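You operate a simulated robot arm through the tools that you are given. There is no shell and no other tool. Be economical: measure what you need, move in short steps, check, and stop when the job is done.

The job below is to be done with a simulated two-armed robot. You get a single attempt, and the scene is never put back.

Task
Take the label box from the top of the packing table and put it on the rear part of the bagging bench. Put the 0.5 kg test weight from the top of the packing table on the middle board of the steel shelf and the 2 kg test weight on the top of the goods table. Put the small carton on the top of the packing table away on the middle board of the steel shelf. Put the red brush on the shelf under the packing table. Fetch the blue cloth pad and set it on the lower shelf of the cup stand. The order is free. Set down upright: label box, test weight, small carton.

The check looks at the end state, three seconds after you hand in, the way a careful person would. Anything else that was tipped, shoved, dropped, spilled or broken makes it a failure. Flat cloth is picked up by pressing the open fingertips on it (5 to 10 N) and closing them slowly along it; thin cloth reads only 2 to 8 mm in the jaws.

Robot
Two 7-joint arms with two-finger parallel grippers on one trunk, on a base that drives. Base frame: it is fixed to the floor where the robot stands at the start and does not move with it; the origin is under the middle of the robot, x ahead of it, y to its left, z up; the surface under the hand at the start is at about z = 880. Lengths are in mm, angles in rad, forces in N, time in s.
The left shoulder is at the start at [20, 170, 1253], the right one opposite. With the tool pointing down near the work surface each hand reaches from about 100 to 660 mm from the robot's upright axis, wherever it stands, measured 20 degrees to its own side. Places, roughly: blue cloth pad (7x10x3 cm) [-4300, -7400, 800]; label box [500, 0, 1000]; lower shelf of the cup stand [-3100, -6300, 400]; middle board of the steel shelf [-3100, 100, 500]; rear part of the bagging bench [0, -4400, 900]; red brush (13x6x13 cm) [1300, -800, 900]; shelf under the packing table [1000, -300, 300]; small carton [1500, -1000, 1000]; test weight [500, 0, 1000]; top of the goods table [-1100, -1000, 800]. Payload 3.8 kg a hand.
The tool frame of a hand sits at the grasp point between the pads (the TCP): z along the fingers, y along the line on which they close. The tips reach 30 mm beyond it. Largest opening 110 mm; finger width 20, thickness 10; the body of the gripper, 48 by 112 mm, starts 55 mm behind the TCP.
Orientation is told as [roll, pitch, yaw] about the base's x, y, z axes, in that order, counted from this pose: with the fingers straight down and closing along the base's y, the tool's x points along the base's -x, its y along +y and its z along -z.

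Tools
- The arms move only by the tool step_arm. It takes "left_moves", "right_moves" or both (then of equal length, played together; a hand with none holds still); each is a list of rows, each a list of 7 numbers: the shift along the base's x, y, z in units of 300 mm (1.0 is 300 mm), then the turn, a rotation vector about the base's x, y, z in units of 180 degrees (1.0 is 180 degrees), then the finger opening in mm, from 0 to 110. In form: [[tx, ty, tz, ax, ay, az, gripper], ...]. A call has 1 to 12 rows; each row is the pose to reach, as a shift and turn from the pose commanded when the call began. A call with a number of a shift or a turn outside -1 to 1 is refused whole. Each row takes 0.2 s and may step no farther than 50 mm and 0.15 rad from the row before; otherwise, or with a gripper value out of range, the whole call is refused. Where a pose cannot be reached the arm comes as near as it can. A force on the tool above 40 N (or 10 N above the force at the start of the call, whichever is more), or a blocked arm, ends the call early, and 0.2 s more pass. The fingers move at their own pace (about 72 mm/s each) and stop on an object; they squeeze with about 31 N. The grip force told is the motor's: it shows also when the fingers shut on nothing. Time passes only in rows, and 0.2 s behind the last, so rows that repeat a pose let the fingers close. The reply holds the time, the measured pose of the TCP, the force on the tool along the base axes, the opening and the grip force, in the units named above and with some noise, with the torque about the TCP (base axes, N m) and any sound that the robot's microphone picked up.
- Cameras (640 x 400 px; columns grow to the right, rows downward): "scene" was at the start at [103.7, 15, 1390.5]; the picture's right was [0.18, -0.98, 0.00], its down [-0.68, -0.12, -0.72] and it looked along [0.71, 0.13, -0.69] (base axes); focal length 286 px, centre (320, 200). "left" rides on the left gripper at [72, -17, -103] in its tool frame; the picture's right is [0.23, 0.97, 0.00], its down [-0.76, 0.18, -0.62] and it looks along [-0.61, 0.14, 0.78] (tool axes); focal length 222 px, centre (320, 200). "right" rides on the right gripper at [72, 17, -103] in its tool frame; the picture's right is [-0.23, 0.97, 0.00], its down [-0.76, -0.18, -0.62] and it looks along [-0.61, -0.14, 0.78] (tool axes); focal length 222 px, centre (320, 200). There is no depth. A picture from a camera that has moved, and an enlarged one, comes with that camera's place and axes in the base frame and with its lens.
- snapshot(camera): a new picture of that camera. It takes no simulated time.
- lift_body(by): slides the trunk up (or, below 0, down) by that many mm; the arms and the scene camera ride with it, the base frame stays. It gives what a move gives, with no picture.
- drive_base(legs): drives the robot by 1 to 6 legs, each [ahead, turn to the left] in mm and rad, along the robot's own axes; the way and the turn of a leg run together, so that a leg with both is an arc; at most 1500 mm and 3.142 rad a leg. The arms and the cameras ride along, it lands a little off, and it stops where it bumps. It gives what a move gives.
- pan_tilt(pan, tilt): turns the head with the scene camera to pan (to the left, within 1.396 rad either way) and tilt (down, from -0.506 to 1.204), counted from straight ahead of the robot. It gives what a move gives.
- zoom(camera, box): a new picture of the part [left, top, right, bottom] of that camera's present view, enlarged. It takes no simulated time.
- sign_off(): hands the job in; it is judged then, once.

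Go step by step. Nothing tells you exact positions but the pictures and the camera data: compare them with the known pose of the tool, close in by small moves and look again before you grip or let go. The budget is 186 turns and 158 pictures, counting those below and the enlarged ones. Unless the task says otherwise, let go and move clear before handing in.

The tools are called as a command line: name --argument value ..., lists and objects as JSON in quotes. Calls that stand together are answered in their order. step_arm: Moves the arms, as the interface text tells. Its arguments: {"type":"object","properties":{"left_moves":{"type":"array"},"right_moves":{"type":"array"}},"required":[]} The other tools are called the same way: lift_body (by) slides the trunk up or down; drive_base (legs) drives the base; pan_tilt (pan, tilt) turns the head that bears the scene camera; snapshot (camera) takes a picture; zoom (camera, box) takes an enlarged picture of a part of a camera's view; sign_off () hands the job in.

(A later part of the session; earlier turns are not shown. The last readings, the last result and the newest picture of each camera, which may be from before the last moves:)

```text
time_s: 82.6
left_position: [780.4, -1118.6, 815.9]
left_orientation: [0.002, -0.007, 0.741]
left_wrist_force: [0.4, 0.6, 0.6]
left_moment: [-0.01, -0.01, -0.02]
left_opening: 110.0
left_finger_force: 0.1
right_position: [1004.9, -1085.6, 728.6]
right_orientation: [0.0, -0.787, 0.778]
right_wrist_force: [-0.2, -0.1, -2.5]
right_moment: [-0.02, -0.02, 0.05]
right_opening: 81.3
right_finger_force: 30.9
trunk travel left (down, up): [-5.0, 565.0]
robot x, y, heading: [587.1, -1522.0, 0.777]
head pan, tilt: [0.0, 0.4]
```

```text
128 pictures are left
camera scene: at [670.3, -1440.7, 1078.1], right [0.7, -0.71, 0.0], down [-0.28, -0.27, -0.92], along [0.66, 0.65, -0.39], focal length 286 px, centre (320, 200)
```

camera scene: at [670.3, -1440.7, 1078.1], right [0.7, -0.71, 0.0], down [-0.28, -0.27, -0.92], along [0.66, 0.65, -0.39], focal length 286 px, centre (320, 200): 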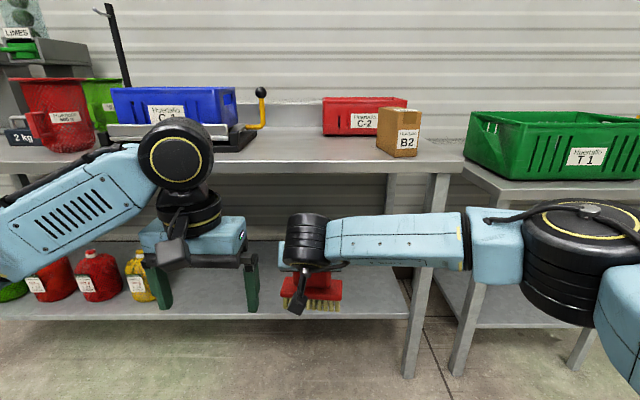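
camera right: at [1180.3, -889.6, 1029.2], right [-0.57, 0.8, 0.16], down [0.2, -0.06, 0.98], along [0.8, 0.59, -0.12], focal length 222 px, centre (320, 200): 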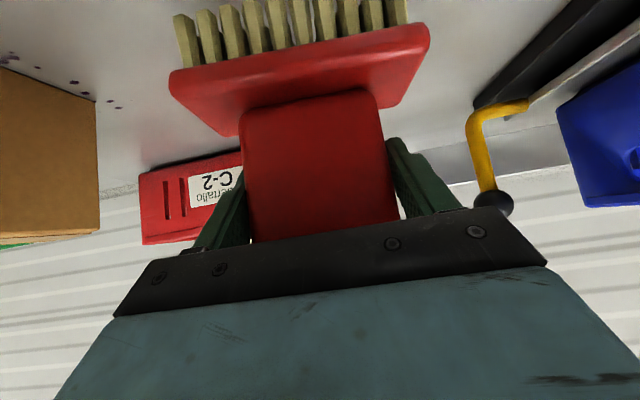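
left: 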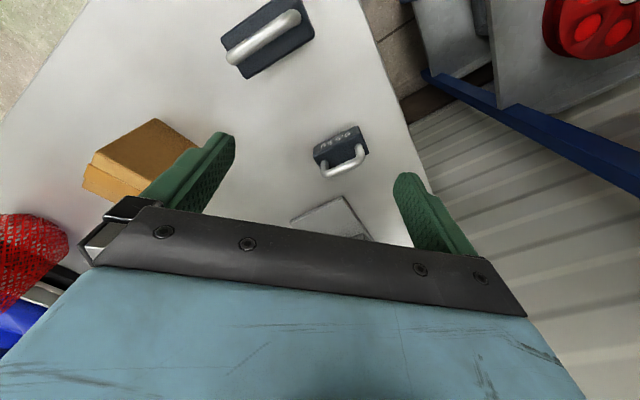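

I zoom on the shelf edge to get its height.

zoom --camera "scene" --box '[240, 230, 440, 390]'

```text
2.50 times, centred on (340, 310) of scene
camera zoom: at [670.3, -1440.7, 1078.1], right [0.7, -0.71, 0.0], down [-0.28, -0.27, -0.92], along [0.66, 0.65, -0.39], focal length 715 px, centre (270, -75)
```

zoom: 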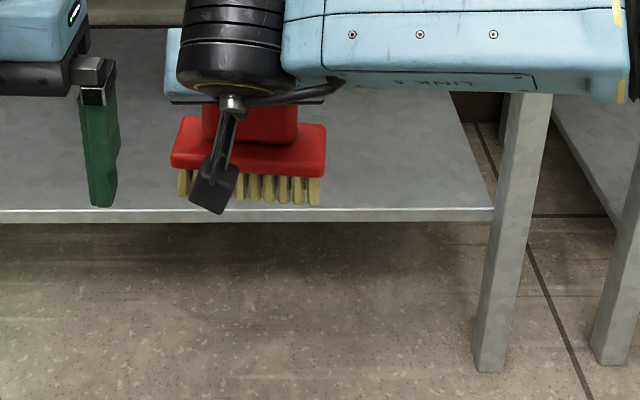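

Shelf top is at about z 320, front edge at n≈225. I lower the right hand in front of the shelf and raise/retract the left hand clear of the table edge.

step_arm --left_moves '[[-0.03, -0.03, 0.13, 0, 0, 0, 110], [-0.06, -0.06, 0.26, 0, 0, 0, 110], [-0.09, -0.09, 0.39, 0, 0, 0, 110], [-0.12, -0.12, 0.52, 0, 0, 0, 110], [-0.15, -0.15, 0.65, 0, 0, 0, 110], [-0.18, -0.18, 0.78, 0, 0, 0, 110]]' --right_moves '[[0, 0, -0.145, 0, 0, 0, 40], [0, 0, -0.29, 0, 0, 0, 40], [0, 0, -0.435, 0, 0, 0, 40], [0, 0, -0.58, 0, 0, 0, 40], [0, 0, -0.725, 0, 0, 0, 40], [0, 0, -0.87, 0, 0, 0, 40]]'

snapshot --camera "scene"

```text
time_s: 84.0
left_position: [726.4, -1174.2, 1049.2]
left_orientation: [0.0, -0.007, 0.742]
left_wrist_force: [0.6, 0.3, 0.3]
left_moment: [-0.02, -0.05, 0.0]
left_opening: 110.1
left_finger_force: 0.1
right_position: [1004.5, -1084.9, 465.9]
right_orientation: [0.003, -0.786, 0.781]
right_wrist_force: [-0.5, 0.6, -2.5]
right_moment: [0.04, 0.01, 0.02]
right_opening: 81.4
right_finger_force: 31.0
trunk travel left (down, up): [-5.0, 565.0]
robot x, y, heading: [589.4, -1519.3, 0.774]
head pan, tilt: [0.0, 0.4]
```

```text
126 pictures are left
camera scene: at [670.1, -1440.8, 1078.1], right [0.7, -0.71, 0.0], down [-0.28, -0.27, -0.92], along [0.66, 0.65, -0.39], focal length 286 px, centre (320, 200)
```

scene: 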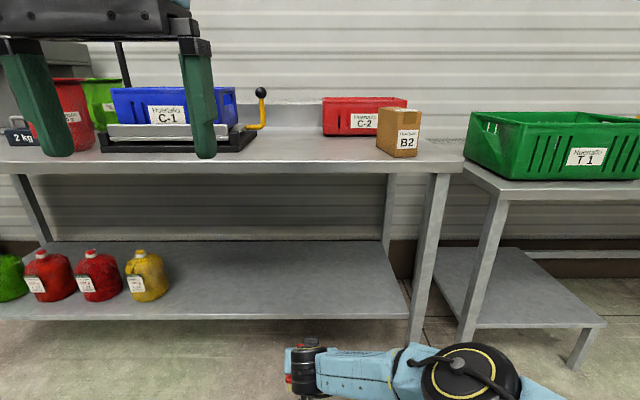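

The elbow would come close to the table leg, so I drive in with an S-curve, shifting about 100 mm left.

drive_base --legs '[[0, 0.25], [410, 0], [0, -0.24]]'

pan_tilt --pan -0.1 --tilt 0.9

snapshot --camera "scene"

snapshot --camera "right"

```text
time_s: 88.2
left_position: [933.0, -822.7, 1049.1]
left_orientation: [0.002, -0.008, 0.748]
left_wrist_force: [-0.7, 0.1, -0.1]
left_moment: [-0.01, 0.03, -0.03]
left_opening: 110.1
left_finger_force: 0.0
right_position: [1210.7, -731.2, 464.1]
right_orientation: [0.003, -0.785, 0.788]
right_wrist_force: [-0.5, 0.5, -2.4]
right_moment: [0.01, 0.01, 0.01]
right_opening: 81.1
right_finger_force: 31.3
trunk travel left (down, up): [-5.0, 565.0]
robot x, y, heading: [799.1, -1167.6, 0.784]
head pan, tilt: [0.0, 0.4]
```

```text
time_s: 89.1
left_position: [931.9, -823.1, 1048.5]
left_orientation: [0.003, -0.006, 0.75]
left_wrist_force: [-0.5, 0.6, -0.3]
left_moment: [0.0, 0.01, -0.02]
left_opening: 110.0
left_finger_force: 0.0
right_position: [1211.8, -732.2, 465.5]
right_orientation: [0.002, -0.785, 0.79]
right_wrist_force: [0.6, 0.1, -2.6]
right_moment: [0.02, 0.02, -0.03]
right_opening: 81.5
right_finger_force: 31.0
trunk travel left (down, up): [-5.0, 565.0]
robot x, y, heading: [792.5, -1174.6, 0.787]
head pan, tilt: [-0.099, 0.901]
```

```text
125 pictures are left
camera scene: at [872.7, -1108.7, 1035.1], right [0.63, -0.77, 0.0], down [-0.61, -0.5, -0.62], along [0.48, 0.39, -0.78], focal length 286 px, centre (320, 200)
```

scene: 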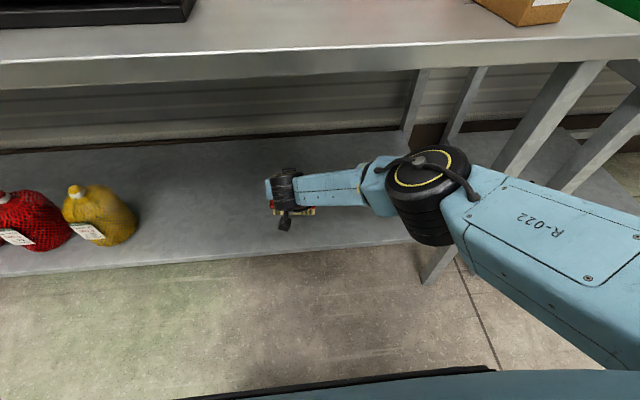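

```text
124 pictures are left
camera right: at [1111.8, -809.7, 488.4], right [-0.58, 0.8, 0.16], down [0.2, -0.06, 0.98], along [0.79, 0.6, -0.12], focal length 222 px, centre (320, 200)
```

right: 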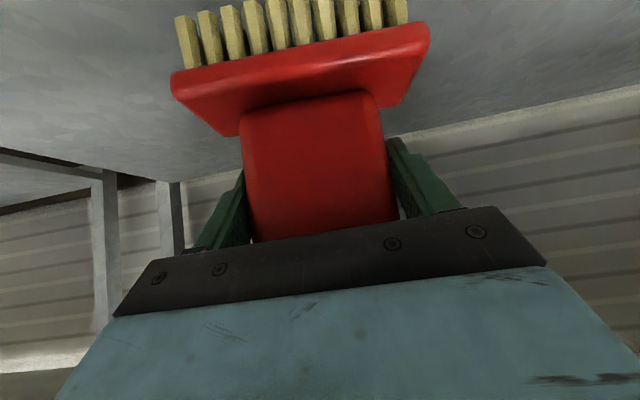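

Over the shelf. I lower slowly until contact.

step_arm --right_moves '[[0, 0, -0.06, 0, 0, 0, 40], [0, 0, -0.11, 0, 0, 0, 40], [0, 0, -0.13, 0, 0, 0, 40], [0, 0, -0.145, 0, 0, 0, 40], [0, 0, -0.16, 0, 0, 0, 40]]'

snapshot --camera "right"

```text
time_s: 90.3
left_position: [931.9, -822.9, 1049.3]
left_orientation: [0.001, -0.007, 0.751]
left_wrist_force: [0.0, -1.0, 0.2]
left_moment: [-0.01, -0.01, 0.03]
left_opening: 109.7
left_finger_force: 0.0
right_position: [1211.6, -735.2, 424.5]
right_orientation: [0.002, -0.785, 0.79]
right_wrist_force: [0.2, -0.2, -2.5]
right_moment: [-0.03, -0.04, -0.03]
right_opening: 81.0
right_finger_force: 30.8
right hand out of reach, approached as far as the arm can: row 5
trunk travel left (down, up): [-5.0, 565.0]
robot x, y, heading: [797.1, -1172.1, 0.786]
head pan, tilt: [-0.099, 0.901]
```

```text
123 pictures are left
camera right: at [1112.1, -811.7, 446.4], right [-0.58, 0.8, 0.16], down [0.2, -0.06, 0.98], along [0.79, 0.6, -0.12], focal length 222 px, centre (320, 200)
```

right: 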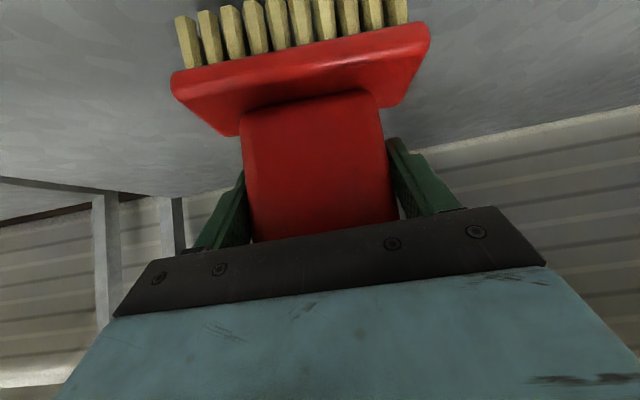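

At the reach limit; I draw 35 mm back and lower on.

step_arm --right_moves '[[-0.083, -0.083, 0, 0, 0, 0, 40], [-0.083, -0.083, -0.02, 0, 0, 0, 40], [-0.083, -0.083, -0.04, 0, 0, 0, 40], [-0.083, -0.083, -0.055, 0, 0, 0, 40], [-0.083, -0.083, -0.07, 0, 0, 0, 40]]'

snapshot --camera "right"

```text
time_s: 91.7
left_position: [933.0, -822.1, 1048.1]
left_orientation: [0.002, -0.007, 0.75]
left_wrist_force: [0.4, 0.4, -0.1]
left_moment: [-0.06, -0.02, 0.01]
left_opening: 110.0
left_finger_force: 0.0
right_position: [1258.0, -770.7, 406.7]
right_orientation: [-0.065, -0.818, 0.768]
right_wrist_force: [0.2, 0.1, -2.5]
right_moment: [0.01, -0.01, -0.01]
right_opening: 81.0
right_finger_force: 31.3
right hand out of reach, approached as far as the arm can: row 1, 2, 3, 4, 5
trunk travel left (down, up): [-5.0, 565.0]
robot x, y, heading: [798.9, -1171.3, 0.786]
head pan, tilt: [-0.099, 0.901]
stopped in row 5 (right hand): the arm was blocked; the commanded pose is now the measured one
```

```text
122 pictures are left
camera right: at [1152.5, -841.6, 424.4], right [-0.53, 0.84, 0.12], down [0.14, -0.06, 0.99], along [0.84, 0.54, -0.09], focal length 222 px, centre (320, 200)
```

right: 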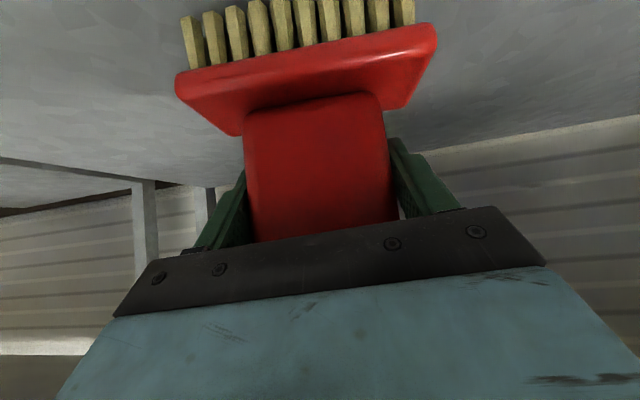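

The arm drifted; I look at it from the scene camera.

zoom --camera "scene" --box '[200, 120, 460, 290]'

```text
2.35 times, centred on (330, 205) of scene
camera zoom: at [872.9, -1108.8, 1035.0], right [0.63, -0.77, 0.0], down [-0.61, -0.5, -0.62], along [0.48, 0.39, -0.78], focal length 673 px, centre (296, 188)
```

zoom: 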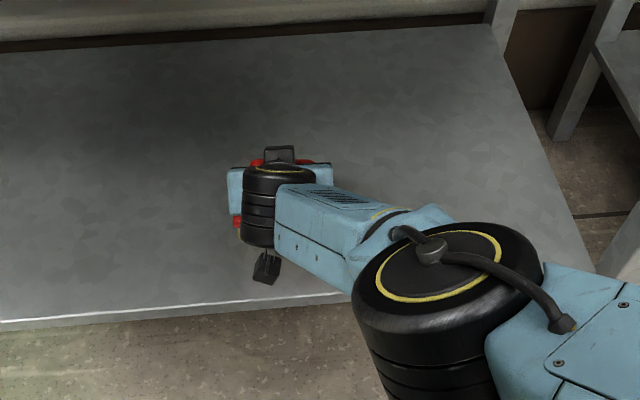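

I try small moves to a friendlier zone (back and to the right, slightly up first).

step_arm --right_moves '[[0, 0, 0.06, 0, 0, 0, 40], [-0.03, -0.07, 0.06, 0, 0, 0, 40], [-0.06, -0.14, 0.06, 0, 0, 0, 40]]'

snapshot --camera "scene"

```text
time_s: 92.5
left_position: [932.2, -822.2, 1048.5]
left_orientation: [0.0, -0.008, 0.751]
left_wrist_force: [-0.1, 0.4, -0.2]
left_moment: [-0.01, 0.02, -0.01]
left_opening: 109.9
left_finger_force: 0.1
right_position: [1257.2, -767.3, 411.8]
right_orientation: [-0.065, -0.815, 0.769]
right_wrist_force: [0.1, -0.9, -3.3]
right_moment: [0.01, 0.01, 0.0]
right_opening: 80.7
right_finger_force: 30.9
right hand out of reach, approached as far as the arm can: row 1, 2, 3
trunk travel left (down, up): [-5.0, 565.0]
robot x, y, heading: [798.6, -1171.9, 0.792]
head pan, tilt: [-0.099, 0.901]
```

```text
120 pictures are left
camera scene: at [872.7, -1108.7, 1035.0], right [0.63, -0.77, 0.0], down [-0.61, -0.5, -0.62], along [0.48, 0.39, -0.78], focal length 286 px, centre (320, 200)
```

scene: 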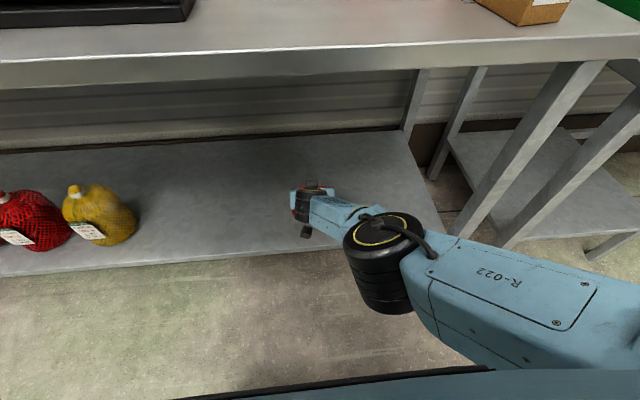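

Best estimate: bristles are only a few mm above the shelf (z≈318). I return to the earlier pose and press down gently to make contact.

step_arm --right_moves '[[-0.03, -0.07, -0.03, 0, 0, 0, 40], [0.0, 0.0, -0.06, 0, 0, 0, 40], [0.06, 0.14, -0.08, 0, 0, 0, 40], [0.06, 0.14, -0.1, 0, 0, 0, 40]]'

```text
time_s: 93.5
left_position: [932.0, -822.6, 1049.6]
left_orientation: [0.001, -0.007, 0.75]
left_wrist_force: [0.6, 0.5, 0.9]
left_moment: [0.04, -0.01, 0.03]
left_opening: 110.1
left_finger_force: 0.1
right_position: [1252.7, -761.1, 412.7]
right_orientation: [-0.058, -0.812, 0.77]
right_wrist_force: [-0.5, -0.3, -2.0]
right_moment: [0.03, -0.02, -0.02]
right_opening: 80.8
right_finger_force: 31.2
right hand out of reach, approached as far as the arm can: row 1, 2, 3, 4
trunk travel left (down, up): [-5.0, 565.0]
robot x, y, heading: [797.3, -1170.5, 0.79]
head pan, tilt: [-0.099, 0.901]
```

I use the last 5 mm of trunk travel down, then check force.

lift_body --by -5

snapshot --camera "right"

```text
time_s: 94.1
left_position: [931.8, -822.7, 1044.3]
left_orientation: [0.001, -0.008, 0.75]
left_wrist_force: [-0.2, -0.8, 0.3]
left_moment: [0.01, 0.04, -0.01]
left_opening: 109.8
left_finger_force: 0.1
right_position: [1252.8, -760.9, 409.6]
right_orientation: [-0.059, -0.815, 0.771]
right_wrist_force: [-0.2, -0.5, -2.6]
right_moment: [0.02, 0.03, -0.01]
right_opening: 80.6
right_finger_force: 30.9
trunk travel left (down, up): [0.0, 570.0]
robot x, y, heading: [796.2, -1169.5, 0.786]
head pan, tilt: [-0.099, 0.901]
```

```text
119 pictures are left
camera right: at [1149.8, -832.2, 427.8], right [-0.53, 0.84, 0.13], down [0.14, -0.06, 0.99], along [0.83, 0.55, -0.09], focal length 222 px, centre (320, 200)
```

right: 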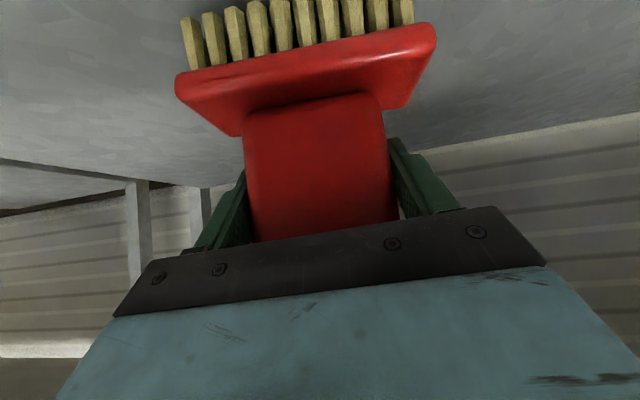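

Still no contact. I lift a bit to get out of the joint limit and find a better arm posture (hand more to its own side).

lift_body --by 70

step_arm --right_moves '[[0.02, -0.05, 0.1, 0, 0, 0, 40], [0.04, -0.1, 0.2, 0, 0, 0, 40], [0.08, -0.18, 0.2, 0, 0, 0, 40], [0.14, -0.26, 0.2, 0, 0, 0, 40]]'

snapshot --camera "scene"

```text
time_s: 95.1
left_position: [932.1, -822.3, 1113.3]
left_orientation: [0.001, -0.007, 0.749]
left_wrist_force: [0.4, -0.1, 0.6]
left_moment: [-0.03, -0.03, -0.02]
left_opening: 109.9
left_finger_force: 0.1
right_position: [1253.6, -761.5, 479.9]
right_orientation: [-0.058, -0.815, 0.77]
right_wrist_force: [-1.1, -0.6, -2.9]
right_moment: [0.01, 0.0, 0.01]
right_opening: 80.8
right_finger_force: 30.7
trunk travel left (down, up): [-70.0, 500.0]
robot x, y, heading: [796.4, -1171.4, 0.787]
head pan, tilt: [-0.099, 0.901]
```

```text
time_s: 96.1
left_position: [931.7, -822.6, 1113.6]
left_orientation: [0.002, -0.007, 0.75]
left_wrist_force: [-0.5, -0.2, 0.1]
left_moment: [-0.01, -0.03, 0.01]
left_opening: 110.1
left_finger_force: 0.1
right_position: [1295.5, -839.2, 541.6]
right_orientation: [-0.057, -0.815, 0.766]
right_wrist_force: [-1.1, -0.6, -2.3]
right_moment: [0.01, 0.0, 0.0]
right_opening: 80.4
right_finger_force: 30.8
trunk travel left (down, up): [-70.0, 500.0]
robot x, y, heading: [795.6, -1174.7, 0.791]
head pan, tilt: [-0.099, 0.901]
```

```text
118 pictures are left
camera scene: at [872.9, -1109.0, 1100.0], right [0.63, -0.77, 0.0], down [-0.61, -0.5, -0.62], along [0.48, 0.39, -0.78], focal length 286 px, centre (320, 200)
```

scene: 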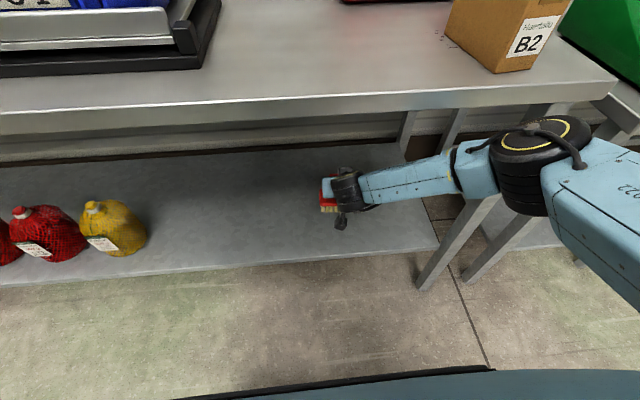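

Better posture: elbow is out and high. I level the brush, bring the trunk back down and lower again in steps.

step_arm --right_moves '[[0, 0, 0, 0.002, 0.0156, 0.0194, 40], [0, 0, 0, 0.002, 0.0156, 0.0194, 40]]'

lift_body --by -70

step_arm --right_moves '[[0, 0, -0.08, 0, 0, 0, 40], [0, 0, -0.15, 0, 0, 0, 40], [0, 0, -0.17, 0, 0, 0, 40], [0, 0, -0.19, 0, 0, 0, 40], [0, 0, -0.21, 0, 0, 0, 40]]'

snapshot --camera "scene"

```text
time_s: 96.7
left_position: [932.5, -822.6, 1113.9]
left_orientation: [0.002, -0.006, 0.75]
left_wrist_force: [0.0, -0.8, 0.1]
left_moment: [0.02, 0.0, 0.01]
left_opening: 110.2
left_finger_force: 0.1
right_position: [1297.2, -839.0, 539.6]
right_orientation: [-0.003, -0.783, 0.791]
right_wrist_force: [0.3, 0.5, -2.5]
right_moment: [0.02, 0.01, -0.03]
right_opening: 80.3
right_finger_force: 30.8
trunk travel left (down, up): [-70.0, 500.0]
robot x, y, heading: [797.9, -1172.2, 0.786]
head pan, tilt: [-0.099, 0.901]
```

```text
time_s: 97.8
left_position: [931.3, -823.1, 1044.6]
left_orientation: [0.001, -0.006, 0.75]
left_wrist_force: [0.8, -0.1, 0.3]
left_moment: [-0.02, -0.01, -0.01]
left_opening: 110.1
left_finger_force: 0.2
right_position: [1297.0, -839.1, 470.2]
right_orientation: [-0.005, -0.785, 0.79]
right_wrist_force: [0.4, 0.1, -1.9]
right_moment: [0.0, 0.01, 0.01]
right_opening: 80.3
right_finger_force: 31.2
trunk travel left (down, up): [0.0, 570.0]
robot x, y, heading: [794.8, -1169.3, 0.789]
head pan, tilt: [-0.099, 0.901]
```

```text
time_s: 99.0
left_position: [932.5, -822.4, 1044.0]
left_orientation: [0.001, -0.007, 0.749]
left_wrist_force: [-0.6, 0.1, -0.3]
left_moment: [-0.01, 0.01, 0.0]
left_opening: 109.9
left_finger_force: 0.0
right_position: [1296.0, -839.4, 405.8]
right_orientation: [-0.004, -0.786, 0.791]
right_wrist_force: [-0.6, 0.3, -2.2]
right_moment: [0.0, -0.01, -0.01]
right_opening: 80.5
right_finger_force: 30.2
trunk travel left (down, up): [0.0, 570.0]
robot x, y, heading: [798.1, -1172.0, 0.786]
head pan, tilt: [-0.099, 0.901]
```

```text
117 pictures are left
camera scene: at [872.7, -1108.7, 1030.0], right [0.63, -0.77, 0.0], down [-0.61, -0.5, -0.62], along [0.48, 0.39, -0.78], focal length 286 px, centre (320, 200)
```

scene: 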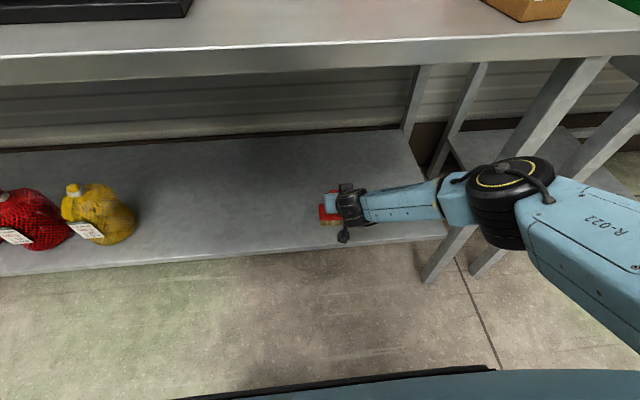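

Reaching fine now; still no contact at 406. I continue in 4 mm steps.

step_arm --right_moves '[[0, 0, -0.013, 0, 0, 0, 40], [0, 0, -0.026, 0, 0, 0, 40], [0, 0, -0.04, 0, 0, 0, 40], [0, 0, -0.053, 0, 0, 0, 40]]'

snapshot --camera "right"

```text
time_s: 100.0
left_position: [930.4, -823.8, 1044.9]
left_orientation: [0.001, -0.008, 0.75]
left_wrist_force: [-0.6, 0.8, -0.9]
left_moment: [-0.01, 0.0, -0.03]
left_opening: 110.1
left_finger_force: 0.1
right_position: [1296.4, -836.6, 395.2]
right_orientation: [-0.001, -0.79, 0.79]
right_wrist_force: [-1.6, 4.5, 23.2]
right_moment: [0.01, -0.11, -0.36]
right_opening: 79.9
right_finger_force: 31.1
trunk travel left (down, up): [0.0, 570.0]
robot x, y, heading: [796.4, -1170.8, 0.791]
head pan, tilt: [-0.099, 0.901]
```

```text
116 pictures are left
camera right: at [1197.7, -914.4, 416.5], right [-0.58, 0.8, 0.16], down [0.19, -0.06, 0.98], along [0.79, 0.6, -0.12], focal length 222 px, centre (320, 200)
```

right: 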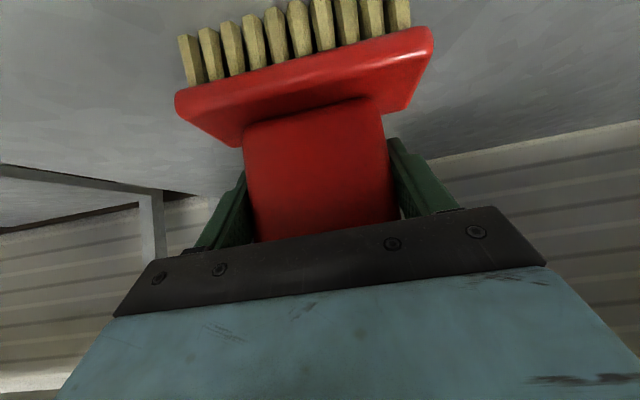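

Contact. I relieve the force slightly, open, and back out by driving.

step_arm --right_moves '[[0, 0, 0.01, 0, 0, 0, 95], [0, 0, 0.01, 0, 0, 0, 110], [0, 0, 0.01, 0, 0, 0, 110]]'

drive_base --legs '[[-380, 0]]'

pan_tilt --pan 0 --tilt 0.4

snapshot --camera "scene"

```text
time_s: 100.8
left_position: [931.0, -823.6, 1043.7]
left_orientation: [0.0, -0.007, 0.75]
left_wrist_force: [-0.9, -0.6, 0.8]
left_moment: [0.05, -0.02, 0.03]
left_opening: 110.1
left_finger_force: 0.0
right_position: [1295.7, -840.2, 394.2]
right_orientation: [-0.003, -0.785, 0.789]
right_wrist_force: [0.0, -0.4, -0.4]
right_moment: [0.03, -0.01, -0.02]
right_opening: 109.8
right_finger_force: 0.0
trunk travel left (down, up): [0.0, 570.0]
robot x, y, heading: [795.1, -1171.0, 0.788]
head pan, tilt: [-0.099, 0.901]
```

```text
time_s: 103.2
left_position: [667.4, -1087.8, 1043.3]
left_orientation: [0.002, -0.009, 0.757]
left_wrist_force: [0.2, -0.4, 0.7]
left_moment: [-0.01, -0.04, 0.0]
left_opening: 110.0
left_finger_force: 0.1
right_position: [1031.9, -1103.3, 393.6]
right_orientation: [-0.003, -0.786, 0.793]
right_wrist_force: [-0.2, -0.3, -0.2]
right_moment: [0.0, -0.02, 0.07]
right_opening: 109.8
right_finger_force: 0.1
trunk travel left (down, up): [0.0, 570.0]
robot x, y, heading: [536.4, -1435.5, 0.792]
head pan, tilt: [-0.099, 0.901]
```

```text
time_s: 104.1
left_position: [666.7, -1088.4, 1043.5]
left_orientation: [0.003, -0.007, 0.755]
left_wrist_force: [-0.8, 0.4, 0.1]
left_moment: [-0.02, -0.01, 0.0]
left_opening: 109.7
left_finger_force: 0.1
right_position: [1032.0, -1102.4, 393.9]
right_orientation: [-0.004, -0.786, 0.794]
right_wrist_force: [0.3, -0.3, 0.3]
right_moment: [-0.01, -0.03, -0.03]
right_opening: 109.9
right_finger_force: 0.1
trunk travel left (down, up): [0.0, 570.0]
robot x, y, heading: [535.4, -1439.8, 0.796]
head pan, tilt: [0.0, 0.4]
```

```text
115 pictures are left
camera scene: at [616.5, -1355.5, 1073.0], right [0.71, -0.7, 0.0], down [-0.27, -0.28, -0.92], along [0.65, 0.65, -0.39], focal length 286 px, centre (320, 200)
```

scene: 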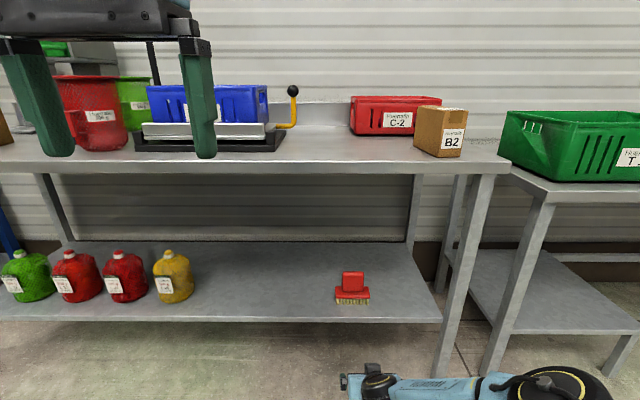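

The brush stands on the lower shelf. Next the carton B2: raise trunk and right hand, tilt the tool to 55°, and drive to a spot in line with the carton (heading ≈1.0).

lift_body --by 345

step_arm --left_moves '[[0, 0, -0.11, 0, 0, 0, 110], [0, 0, -0.22, 0, 0, 0, 110], [0, 0, -0.33, 0, 0, 0, 110], [0, 0, -0.44, 0, 0, 0, 110], [0, 0, -0.55, 0, 0, 0, 110], [0, 0, -0.66, 0, 0, 0, 110], [0, 0, -0.76, 0, 0, 0, 110]]' --right_moves '[[0, 0, 0.14, 0.02, -0.0195, 0, 110], [0, 0, 0.28, 0.0396, -0.039, 0, 110], [0, 0, 0.42, 0.0396, -0.039, 0, 110], [0, 0, 0.56, 0.0396, -0.039, 0, 110], [0, 0, 0.7, 0.0396, -0.039, 0, 110], [0, 0, 0.84, 0.0396, -0.039, 0, 110], [0, 0, 1.0, 0.0396, -0.039, 0, 110]]'

drive_base --legs '[[0, -0.81], [519, 0], [0, 1.015]]'

snapshot --camera "scene"

snapshot --camera "right"

```text
time_s: 107.5
left_position: [667.3, -1088.1, 1388.6]
left_orientation: [0.002, -0.006, 0.756]
left_wrist_force: [-0.4, -0.7, 0.8]
left_moment: [0.02, -0.01, 0.03]
left_opening: 109.9
left_finger_force: 0.0
right_position: [1032.0, -1102.1, 739.4]
right_orientation: [-0.003, -0.785, 0.795]
right_wrist_force: [0.0, -0.1, 0.4]
right_moment: [0.0, -0.01, 0.0]
right_opening: 110.3
right_finger_force: 0.0
trunk travel left (down, up): [-345.0, 225.0]
robot x, y, heading: [535.1, -1436.7, 0.785]
head pan, tilt: [0.0, 0.4]
```

```text
time_s: 109.1
left_position: [667.0, -1085.2, 1159.5]
left_orientation: [0.001, -0.008, 0.757]
left_wrist_force: [0.2, 0.5, 0.5]
left_moment: [0.03, 0.01, 0.0]
left_opening: 110.0
left_finger_force: 0.1
right_position: [1030.4, -1101.6, 1036.8]
right_orientation: [-0.004, -0.959, 0.795]
right_wrist_force: [-0.7, 0.4, -0.4]
right_moment: [0.01, 0.01, 0.01]
right_opening: 109.8
right_finger_force: 0.1
right hand out of reach, approached as far as the arm can: row 2
trunk travel left (down, up): [-345.0, 225.0]
robot x, y, heading: [532.9, -1434.9, 0.79]
head pan, tilt: [0.0, 0.4]
```

```text
time_s: 116.7
left_position: [1099.5, -1073.0, 1160.6]
left_orientation: [0.001, -0.007, 0.955]
left_wrist_force: [-0.5, -0.5, -0.4]
left_moment: [0.03, 0.0, 0.0]
left_opening: 110.1
left_finger_force: 0.1
right_position: [1459.3, -1016.3, 1037.9]
right_orientation: [-0.003, -0.96, 0.995]
right_wrist_force: [0.1, 0.0, -0.4]
right_moment: [0.02, 0.0, 0.01]
right_opening: 109.8
right_finger_force: 0.0
trunk travel left (down, up): [-345.0, 225.0]
robot x, y, heading: [1038.1, -1443.8, 0.989]
head pan, tilt: [0.0, 0.4]
```

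```text
114 pictures are left
camera scene: at [1104.3, -1348.1, 1418.0], right [0.84, -0.55, 0.0], down [-0.21, -0.33, -0.92], along [0.5, 0.77, -0.39], focal length 286 px, centre (320, 200)
```

scene: 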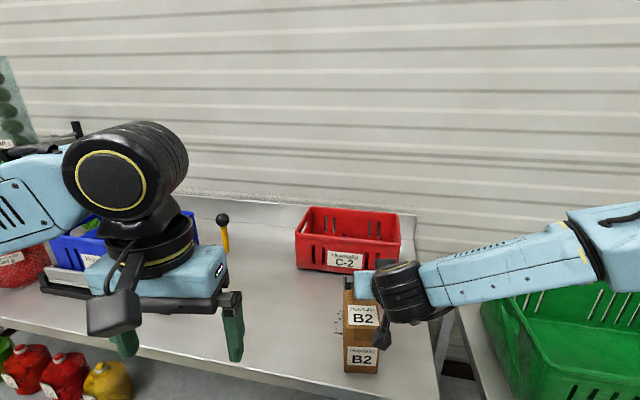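

```text
113 pictures are left
camera right: at [1377.4, -1113.9, 1038.4], right [-0.74, 0.64, 0.18], down [0.11, -0.16, 0.98], along [0.66, 0.75, 0.05], focal length 222 px, centre (320, 200)
```

right: 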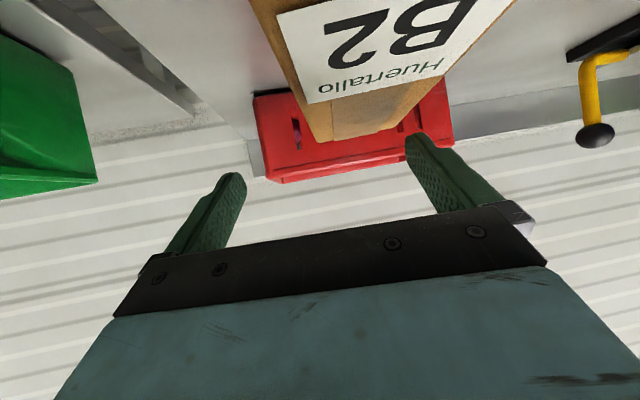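

Carton axis is at yaw ≈0.97, front face centre ≈(1382,-1072). I retreat the hand to a pre-grasp behind it in line with its axis.

step_arm --right_moves '[[-0.03, -0.03, 0.07, 0, 0, -0.008, 110], [-0.15, -0.14, 0.07, 0, 0, -0.008, 110], [-0.26, -0.24, 0.07, 0, 0, -0.008, 110], [-0.343, -0.32, 0.0, 0, 0, -0.008, 110]]'

snapshot --camera "right"

snapshot --camera "scene"

```text
time_s: 117.7
left_position: [1099.6, -1073.2, 1162.4]
left_orientation: [0.002, -0.007, 0.955]
left_wrist_force: [0.4, -0.9, -0.8]
left_moment: [-0.01, 0.03, -0.01]
left_opening: 110.0
left_finger_force: 0.0
right_position: [1359.2, -1111.8, 1037.3]
right_orientation: [-0.003, -0.96, 0.968]
right_wrist_force: [0.4, 0.4, -0.4]
right_moment: [-0.03, 0.02, -0.03]
right_opening: 109.8
right_finger_force: 0.1
trunk travel left (down, up): [-345.0, 225.0]
robot x, y, heading: [1042.5, -1443.6, 0.99]
head pan, tilt: [0.0, 0.4]
```

```text
112 pictures are left
camera right: at [1274.6, -1206.7, 1038.7], right [-0.73, 0.66, 0.18], down [0.1, -0.16, 0.98], along [0.68, 0.73, 0.05], focal length 222 px, centre (320, 200)
```

right: 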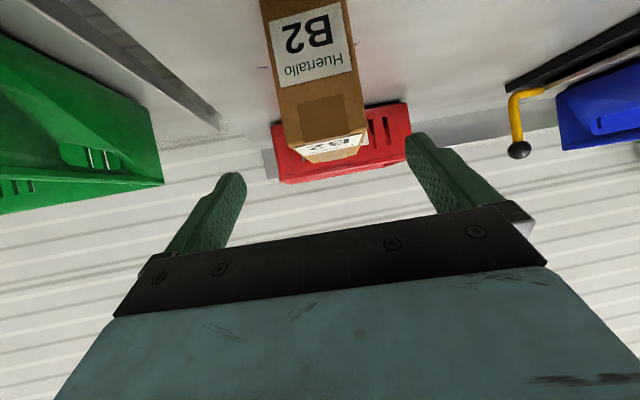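

```text
111 pictures are left
camera scene: at [1104.6, -1348.2, 1418.0], right [0.84, -0.55, 0.0], down [-0.21, -0.33, -0.92], along [0.5, 0.77, -0.39], focal length 286 px, centre (320, 200)
```

scene: 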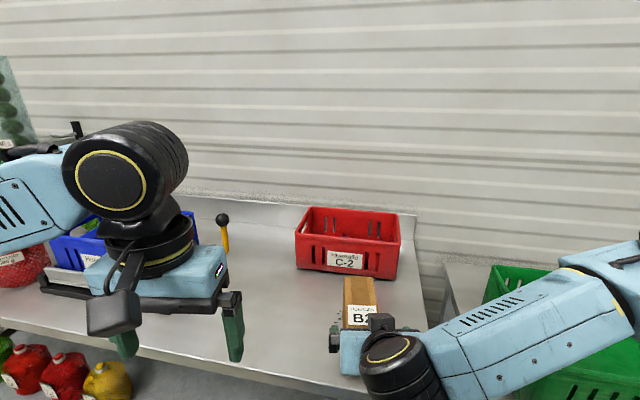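

Aligned with the carton. I advance around it.

step_arm --right_moves '[[0.063, 0.093, -0.091, 0, 0, 0, 110], [0.126, 0.186, -0.182, 0, 0, 0, 110], [0.19, 0.28, -0.275, 0, 0, 0, 110]]'

snapshot --camera "right"

```text
time_s: 118.5
left_position: [1099.4, -1074.8, 1162.0]
left_orientation: [0.001, -0.008, 0.957]
left_wrist_force: [0.6, 0.8, -0.1]
left_moment: [-0.02, -0.01, -0.04]
left_opening: 110.1
left_finger_force: 0.0
right_position: [1416.7, -1027.9, 955.6]
right_orientation: [-0.004, -0.959, 0.971]
right_wrist_force: [-2.7, -5.5, 8.0]
right_moment: [-0.12, -0.09, -0.13]
right_opening: 110.1
right_finger_force: 0.0
trunk travel left (down, up): [-345.0, 225.0]
robot x, y, heading: [1044.0, -1445.2, 0.991]
head pan, tilt: [0.0, 0.4]
```

```text
110 pictures are left
camera right: at [1330.5, -1123.4, 956.8], right [-0.73, 0.66, 0.18], down [0.1, -0.16, 0.98], along [0.68, 0.73, 0.05], focal length 222 px, centre (320, 200)
```

right: 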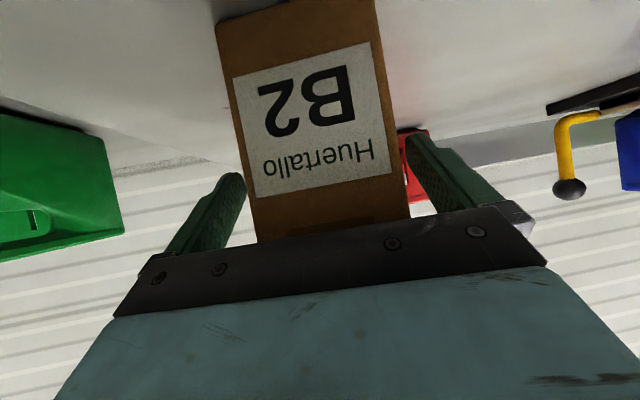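

The palm touches the carton's front edge (8 N). I back off slightly and grip a little higher.

step_arm --right_moves '[[-0.025, -0.037, 0.03, 0, 0, 0, 110], [-0.025, -0.037, 0.075, 0, 0, 0, 110], [-0.015, -0.022, 0.075, 0, 0, 0, 110]]'

snapshot --camera "right"

```text
time_s: 119.3
left_position: [1099.2, -1073.8, 1162.0]
left_orientation: [0.001, -0.007, 0.955]
left_wrist_force: [-1.1, 0.0, 0.6]
left_moment: [0.0, 0.0, 0.01]
left_opening: 110.2
left_finger_force: 0.1
right_position: [1409.7, -1035.3, 977.3]
right_orientation: [-0.004, -0.96, 0.971]
right_wrist_force: [-0.6, 0.0, 0.6]
right_moment: [0.01, -0.01, 0.0]
right_opening: 110.0
right_finger_force: 0.0
trunk travel left (down, up): [-345.0, 225.0]
robot x, y, heading: [1040.7, -1444.5, 0.991]
head pan, tilt: [0.0, 0.4]
```

```text
109 pictures are left
camera right: at [1325.2, -1130.4, 979.2], right [-0.73, 0.66, 0.18], down [0.1, -0.16, 0.98], along [0.68, 0.73, 0.05], focal length 222 px, centre (320, 200)
```

right: 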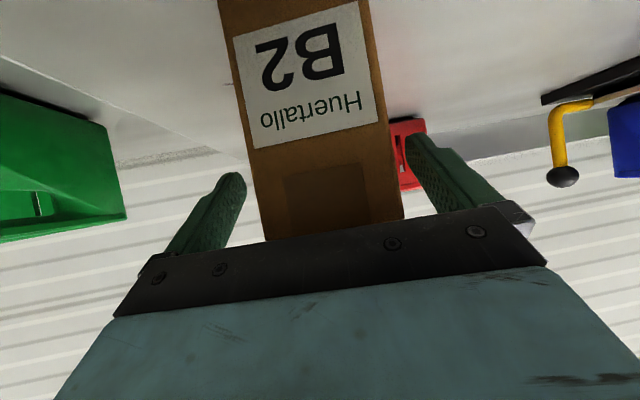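

Free of contact; close and lift a little.

step_arm --right_moves '[[0, 0, 0, 0, 0, 0, 70], [0, 0, 0, 0, 0, 0, 40], [0, 0, 0, 0, 0, 0, 40], [0, 0, 0, 0, 0, 0, 40], [0, 0, 0.04, 0, 0, 0, 40], [0, 0, 0.12, 0, 0, 0, 40], [0, 0, 0.2, 0, 0, 0, 40]]'

snapshot --camera "right"

snapshot --camera "scene"

```text
time_s: 120.9
left_position: [1099.0, -1073.0, 1161.5]
left_orientation: [0.002, -0.006, 0.954]
left_wrist_force: [-0.3, -0.3, 0.0]
left_moment: [-0.01, -0.01, 0.03]
left_opening: 110.3
left_finger_force: 0.0
right_position: [1411.5, -1035.6, 1038.4]
right_orientation: [-0.003, -0.958, 0.968]
right_wrist_force: [-0.1, -1.1, -8.3]
right_moment: [-0.31, 0.25, 0.0]
right_opening: 66.0
right_finger_force: 30.4
trunk travel left (down, up): [-345.0, 225.0]
robot x, y, heading: [1039.4, -1439.6, 0.991]
head pan, tilt: [0.0, 0.4]
```

```text
108 pictures are left
camera right: at [1325.7, -1130.9, 1038.8], right [-0.73, 0.66, 0.18], down [0.1, -0.16, 0.98], along [0.68, 0.73, 0.05], focal length 222 px, centre (320, 200)
```

right: 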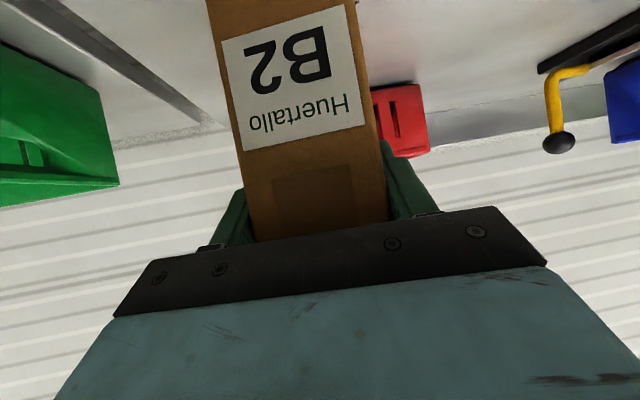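

```text
107 pictures are left
camera scene: at [1105.1, -1347.8, 1418.0], right [0.84, -0.55, 0.0], down [-0.21, -0.33, -0.92], along [0.5, 0.77, -0.39], focal length 286 px, centre (320, 200)
```

scene: 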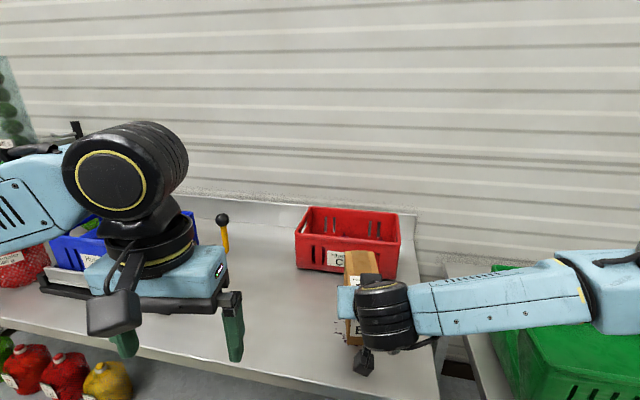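

Carton held (66 mm, 0.85 kg). I raise it, pull it in, and drive along the aisle back to the left end of the packing table for the 0.5 kg weight.

step_arm --right_moves '[[-0.05, -0.07, 0.12, 0, 0, 0, 40], [-0.1, -0.14, 0.24, 0, 0, 0, 40], [-0.15, -0.21, 0.36, 0, 0, 0, 40], [-0.2, -0.28, 0.45, 0, 0, 0, 40]]'

drive_base --legs '[[-150, 0], [0, 1.379], [780, 0], [780, 0], [0, -1.584]]'

pan_tilt --pan 0 --tilt 0.55

snapshot --camera "scene"

```text
time_s: 121.9
left_position: [1100.2, -1073.3, 1161.5]
left_orientation: [0.002, -0.007, 0.954]
left_wrist_force: [0.6, 0.3, -0.3]
left_moment: [0.0, 0.0, 0.01]
left_opening: 109.8
left_finger_force: 0.2
right_position: [1348.1, -1122.2, 1172.9]
right_orientation: [-0.006, -0.957, 0.971]
right_wrist_force: [-1.1, -0.6, -8.1]
right_moment: [-0.3, 0.22, 0.04]
right_opening: 65.8
right_finger_force: 30.8
trunk travel left (down, up): [-345.0, 225.0]
robot x, y, heading: [1041.3, -1443.0, 0.994]
head pan, tilt: [0.0, 0.4]
```

```text
time_s: 138.3
left_position: [-68.9, -163.4, 1161.6]
left_orientation: [0.001, -0.007, 0.766]
left_wrist_force: [0.5, 0.4, -0.1]
left_moment: [-0.04, 0.01, 0.01]
left_opening: 110.1
left_finger_force: 0.1
right_position: [165.9, -257.2, 1171.1]
right_orientation: [-0.003, -0.957, 0.782]
right_wrist_force: [1.1, 0.1, -8.1]
right_moment: [-0.28, 0.29, -0.02]
right_opening: 65.8
right_finger_force: 31.2
trunk travel left (down, up): [-345.0, 225.0]
robot x, y, heading: [-198.7, -516.2, 0.798]
head pan, tilt: [0.0, 0.4]
```

```text
time_s: 139.0
left_position: [-69.5, -162.4, 1161.3]
left_orientation: [0.002, -0.008, 0.768]
left_wrist_force: [-0.5, -0.3, -1.2]
left_moment: [0.04, -0.01, 0.0]
left_opening: 110.2
left_finger_force: 0.0
right_position: [165.9, -256.4, 1171.0]
right_orientation: [-0.005, -0.958, 0.782]
right_wrist_force: [-0.3, 0.2, -7.7]
right_moment: [-0.27, 0.29, -0.02]
right_opening: 66.0
right_finger_force: 30.6
trunk travel left (down, up): [-345.0, 225.0]
robot x, y, heading: [-199.5, -512.7, 0.798]
head pan, tilt: [0.0, 0.55]
```

```text
106 pictures are left
camera scene: at [-117.8, -435.1, 1404.3], right [0.72, -0.69, 0.0], down [-0.36, -0.38, -0.85], along [0.59, 0.61, -0.52], focal length 286 px, centre (320, 200)
```

scene: 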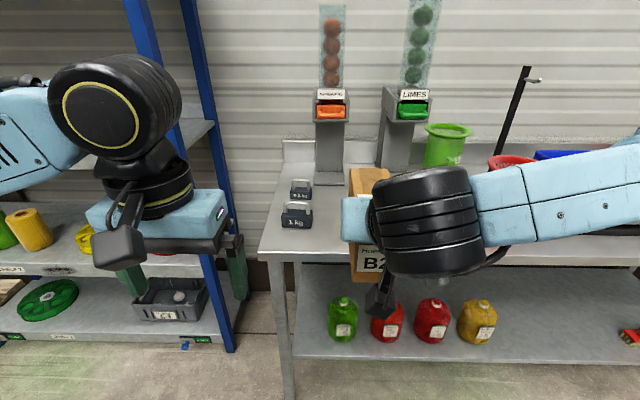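

The 0.5 kg weight stands right behind the 1 kg one, so I will take it with the left hand from the table's left side (tool pointing right-down at 45°). I turn the left hand accordingly here in free space.

step_arm --left_moves '[[0, 0, 0, 0, 0, -0.045, 110], [0, 0, 0, 0, 0, -0.09, 110], [0, 0, 0, 0, 0, -0.135, 110], [0, 0, 0, 0, 0, -0.18, 110], [0, 0, 0, 0, 0, -0.225, 110], [0, 0, 0, 0, 0, -0.27, 110], [0, 0, 0, 0, 0, -0.315, 110], [0, 0, 0, 0, 0, -0.36, 110], [0, 0, 0, 0, 0, -0.405, 110], [0, 0, 0, 0, 0, -0.45, 110], [0, 0, 0, 0, 0, -0.494, 110]]'

step_arm --left_moves '[[0, 0, 0, -0.03, -0.03, 0, 110], [0, 0, 0, -0.059, -0.059, 0, 110], [0, 0, 0, -0.089, -0.089, 0, 110], [0, 0, 0, -0.118, -0.118, 0, 110], [0, 0, 0, -0.148, -0.148, 0, 110], [0, 0, 0, -0.177, -0.177, 0, 110]]'

snapshot --camera "scene"

```text
time_s: 141.4
left_position: [-69.7, -165.0, 1159.8]
left_orientation: [0.001, -0.005, -0.787]
left_wrist_force: [-0.5, -0.7, 0.3]
left_moment: [0.02, 0.0, 0.02]
left_opening: 109.8
left_finger_force: 0.0
right_position: [164.9, -257.9, 1171.8]
right_orientation: [-0.005, -0.958, 0.783]
right_wrist_force: [-0.3, 0.1, -8.2]
right_moment: [-0.27, 0.24, -0.04]
right_opening: 65.6
right_finger_force: 31.1
trunk travel left (down, up): [-345.0, 225.0]
robot x, y, heading: [-197.4, -514.7, 0.802]
head pan, tilt: [0.0, 0.55]
```

```text
time_s: 142.8
left_position: [-70.5, -163.7, 1162.4]
left_orientation: [0.002, -0.796, -0.787]
left_wrist_force: [0.4, 0.4, 0.0]
left_moment: [-0.01, -0.02, -0.01]
left_opening: 109.6
left_finger_force: 0.0
right_position: [166.2, -257.0, 1171.5]
right_orientation: [-0.006, -0.959, 0.782]
right_wrist_force: [0.6, 0.0, -7.3]
right_moment: [-0.25, 0.27, -0.01]
right_opening: 66.0
right_finger_force: 31.6
trunk travel left (down, up): [-345.0, 225.0]
robot x, y, heading: [-198.6, -518.9, 0.805]
head pan, tilt: [0.0, 0.55]
```

```text
105 pictures are left
camera scene: at [-118.2, -435.0, 1404.3], right [0.72, -0.69, 0.0], down [-0.36, -0.38, -0.85], along [0.59, 0.61, -0.52], focal length 286 px, centre (320, 200)
```

scene: 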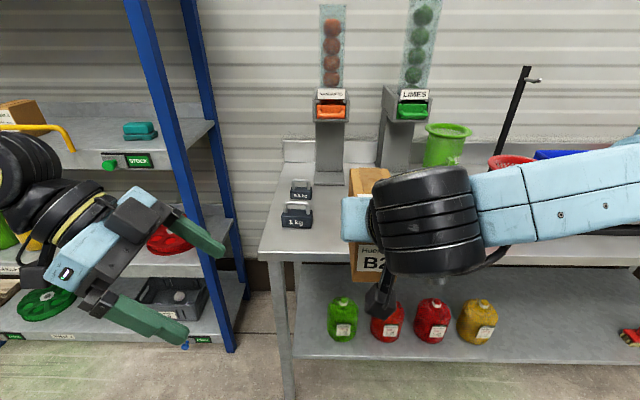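

The left hand is set. I drive up to the table.

drive_base --legs '[[0, -0.015], [420, 0]]'

pan_tilt --pan 0.35 --tilt 0.7

snapshot --camera "scene"

snapshot --camera "left"

```text
time_s: 145.6
left_position: [231.5, 123.7, 1159.9]
left_orientation: [0.001, -0.794, -0.81]
left_wrist_force: [0.3, 0.0, 0.4]
left_moment: [-0.02, 0.01, 0.05]
left_opening: 109.9
left_finger_force: 0.1
right_position: [465.0, 24.1, 1171.8]
right_orientation: [-0.003, -0.958, 0.756]
right_wrist_force: [-0.1, 0.2, -8.3]
right_moment: [-0.25, 0.25, 0.0]
right_opening: 65.8
right_finger_force: 31.2
trunk travel left (down, up): [-345.0, 225.0]
robot x, y, heading: [94.0, -223.5, 0.779]
head pan, tilt: [0.0, 0.55]
```

```text
time_s: 146.5
left_position: [232.4, 123.0, 1160.6]
left_orientation: [0.0, -0.794, -0.809]
left_wrist_force: [-0.1, -0.1, 0.7]
left_moment: [0.0, -0.01, -0.02]
left_opening: 110.3
left_finger_force: 0.1
right_position: [464.7, 24.6, 1171.8]
right_orientation: [-0.004, -0.958, 0.756]
right_wrist_force: [0.1, 0.3, -8.7]
right_moment: [-0.26, 0.28, -0.01]
right_opening: 65.7
right_finger_force: 31.6
trunk travel left (down, up): [-345.0, 225.0]
robot x, y, heading: [93.9, -223.5, 0.78]
head pan, tilt: [0.351, 0.7]
```

```text
104 pictures are left
camera scene: at [149.1, -132.7, 1391.1], right [0.9, -0.43, 0.0], down [-0.28, -0.58, -0.76], along [0.33, 0.69, -0.64], focal length 286 px, centre (320, 200)
```

scene: 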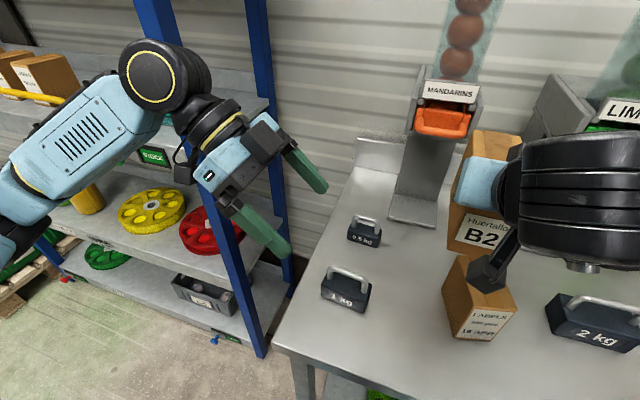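

```text
103 pictures are left
camera left: at [131.9, 201.1, 1181.5], right [0.6, 0.79, -0.16], down [0.19, 0.06, 0.98], along [0.78, -0.61, -0.12], focal length 222 px, centre (320, 200)
```

left: 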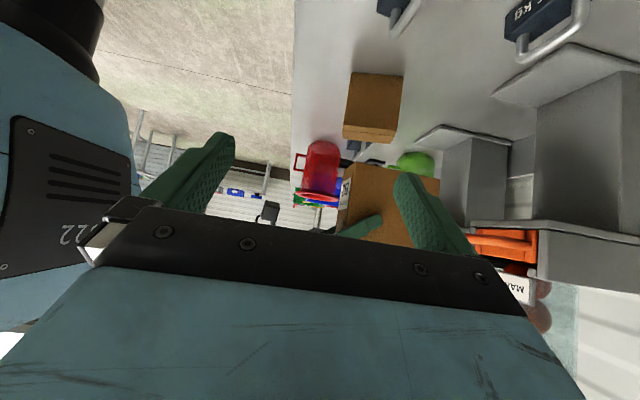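

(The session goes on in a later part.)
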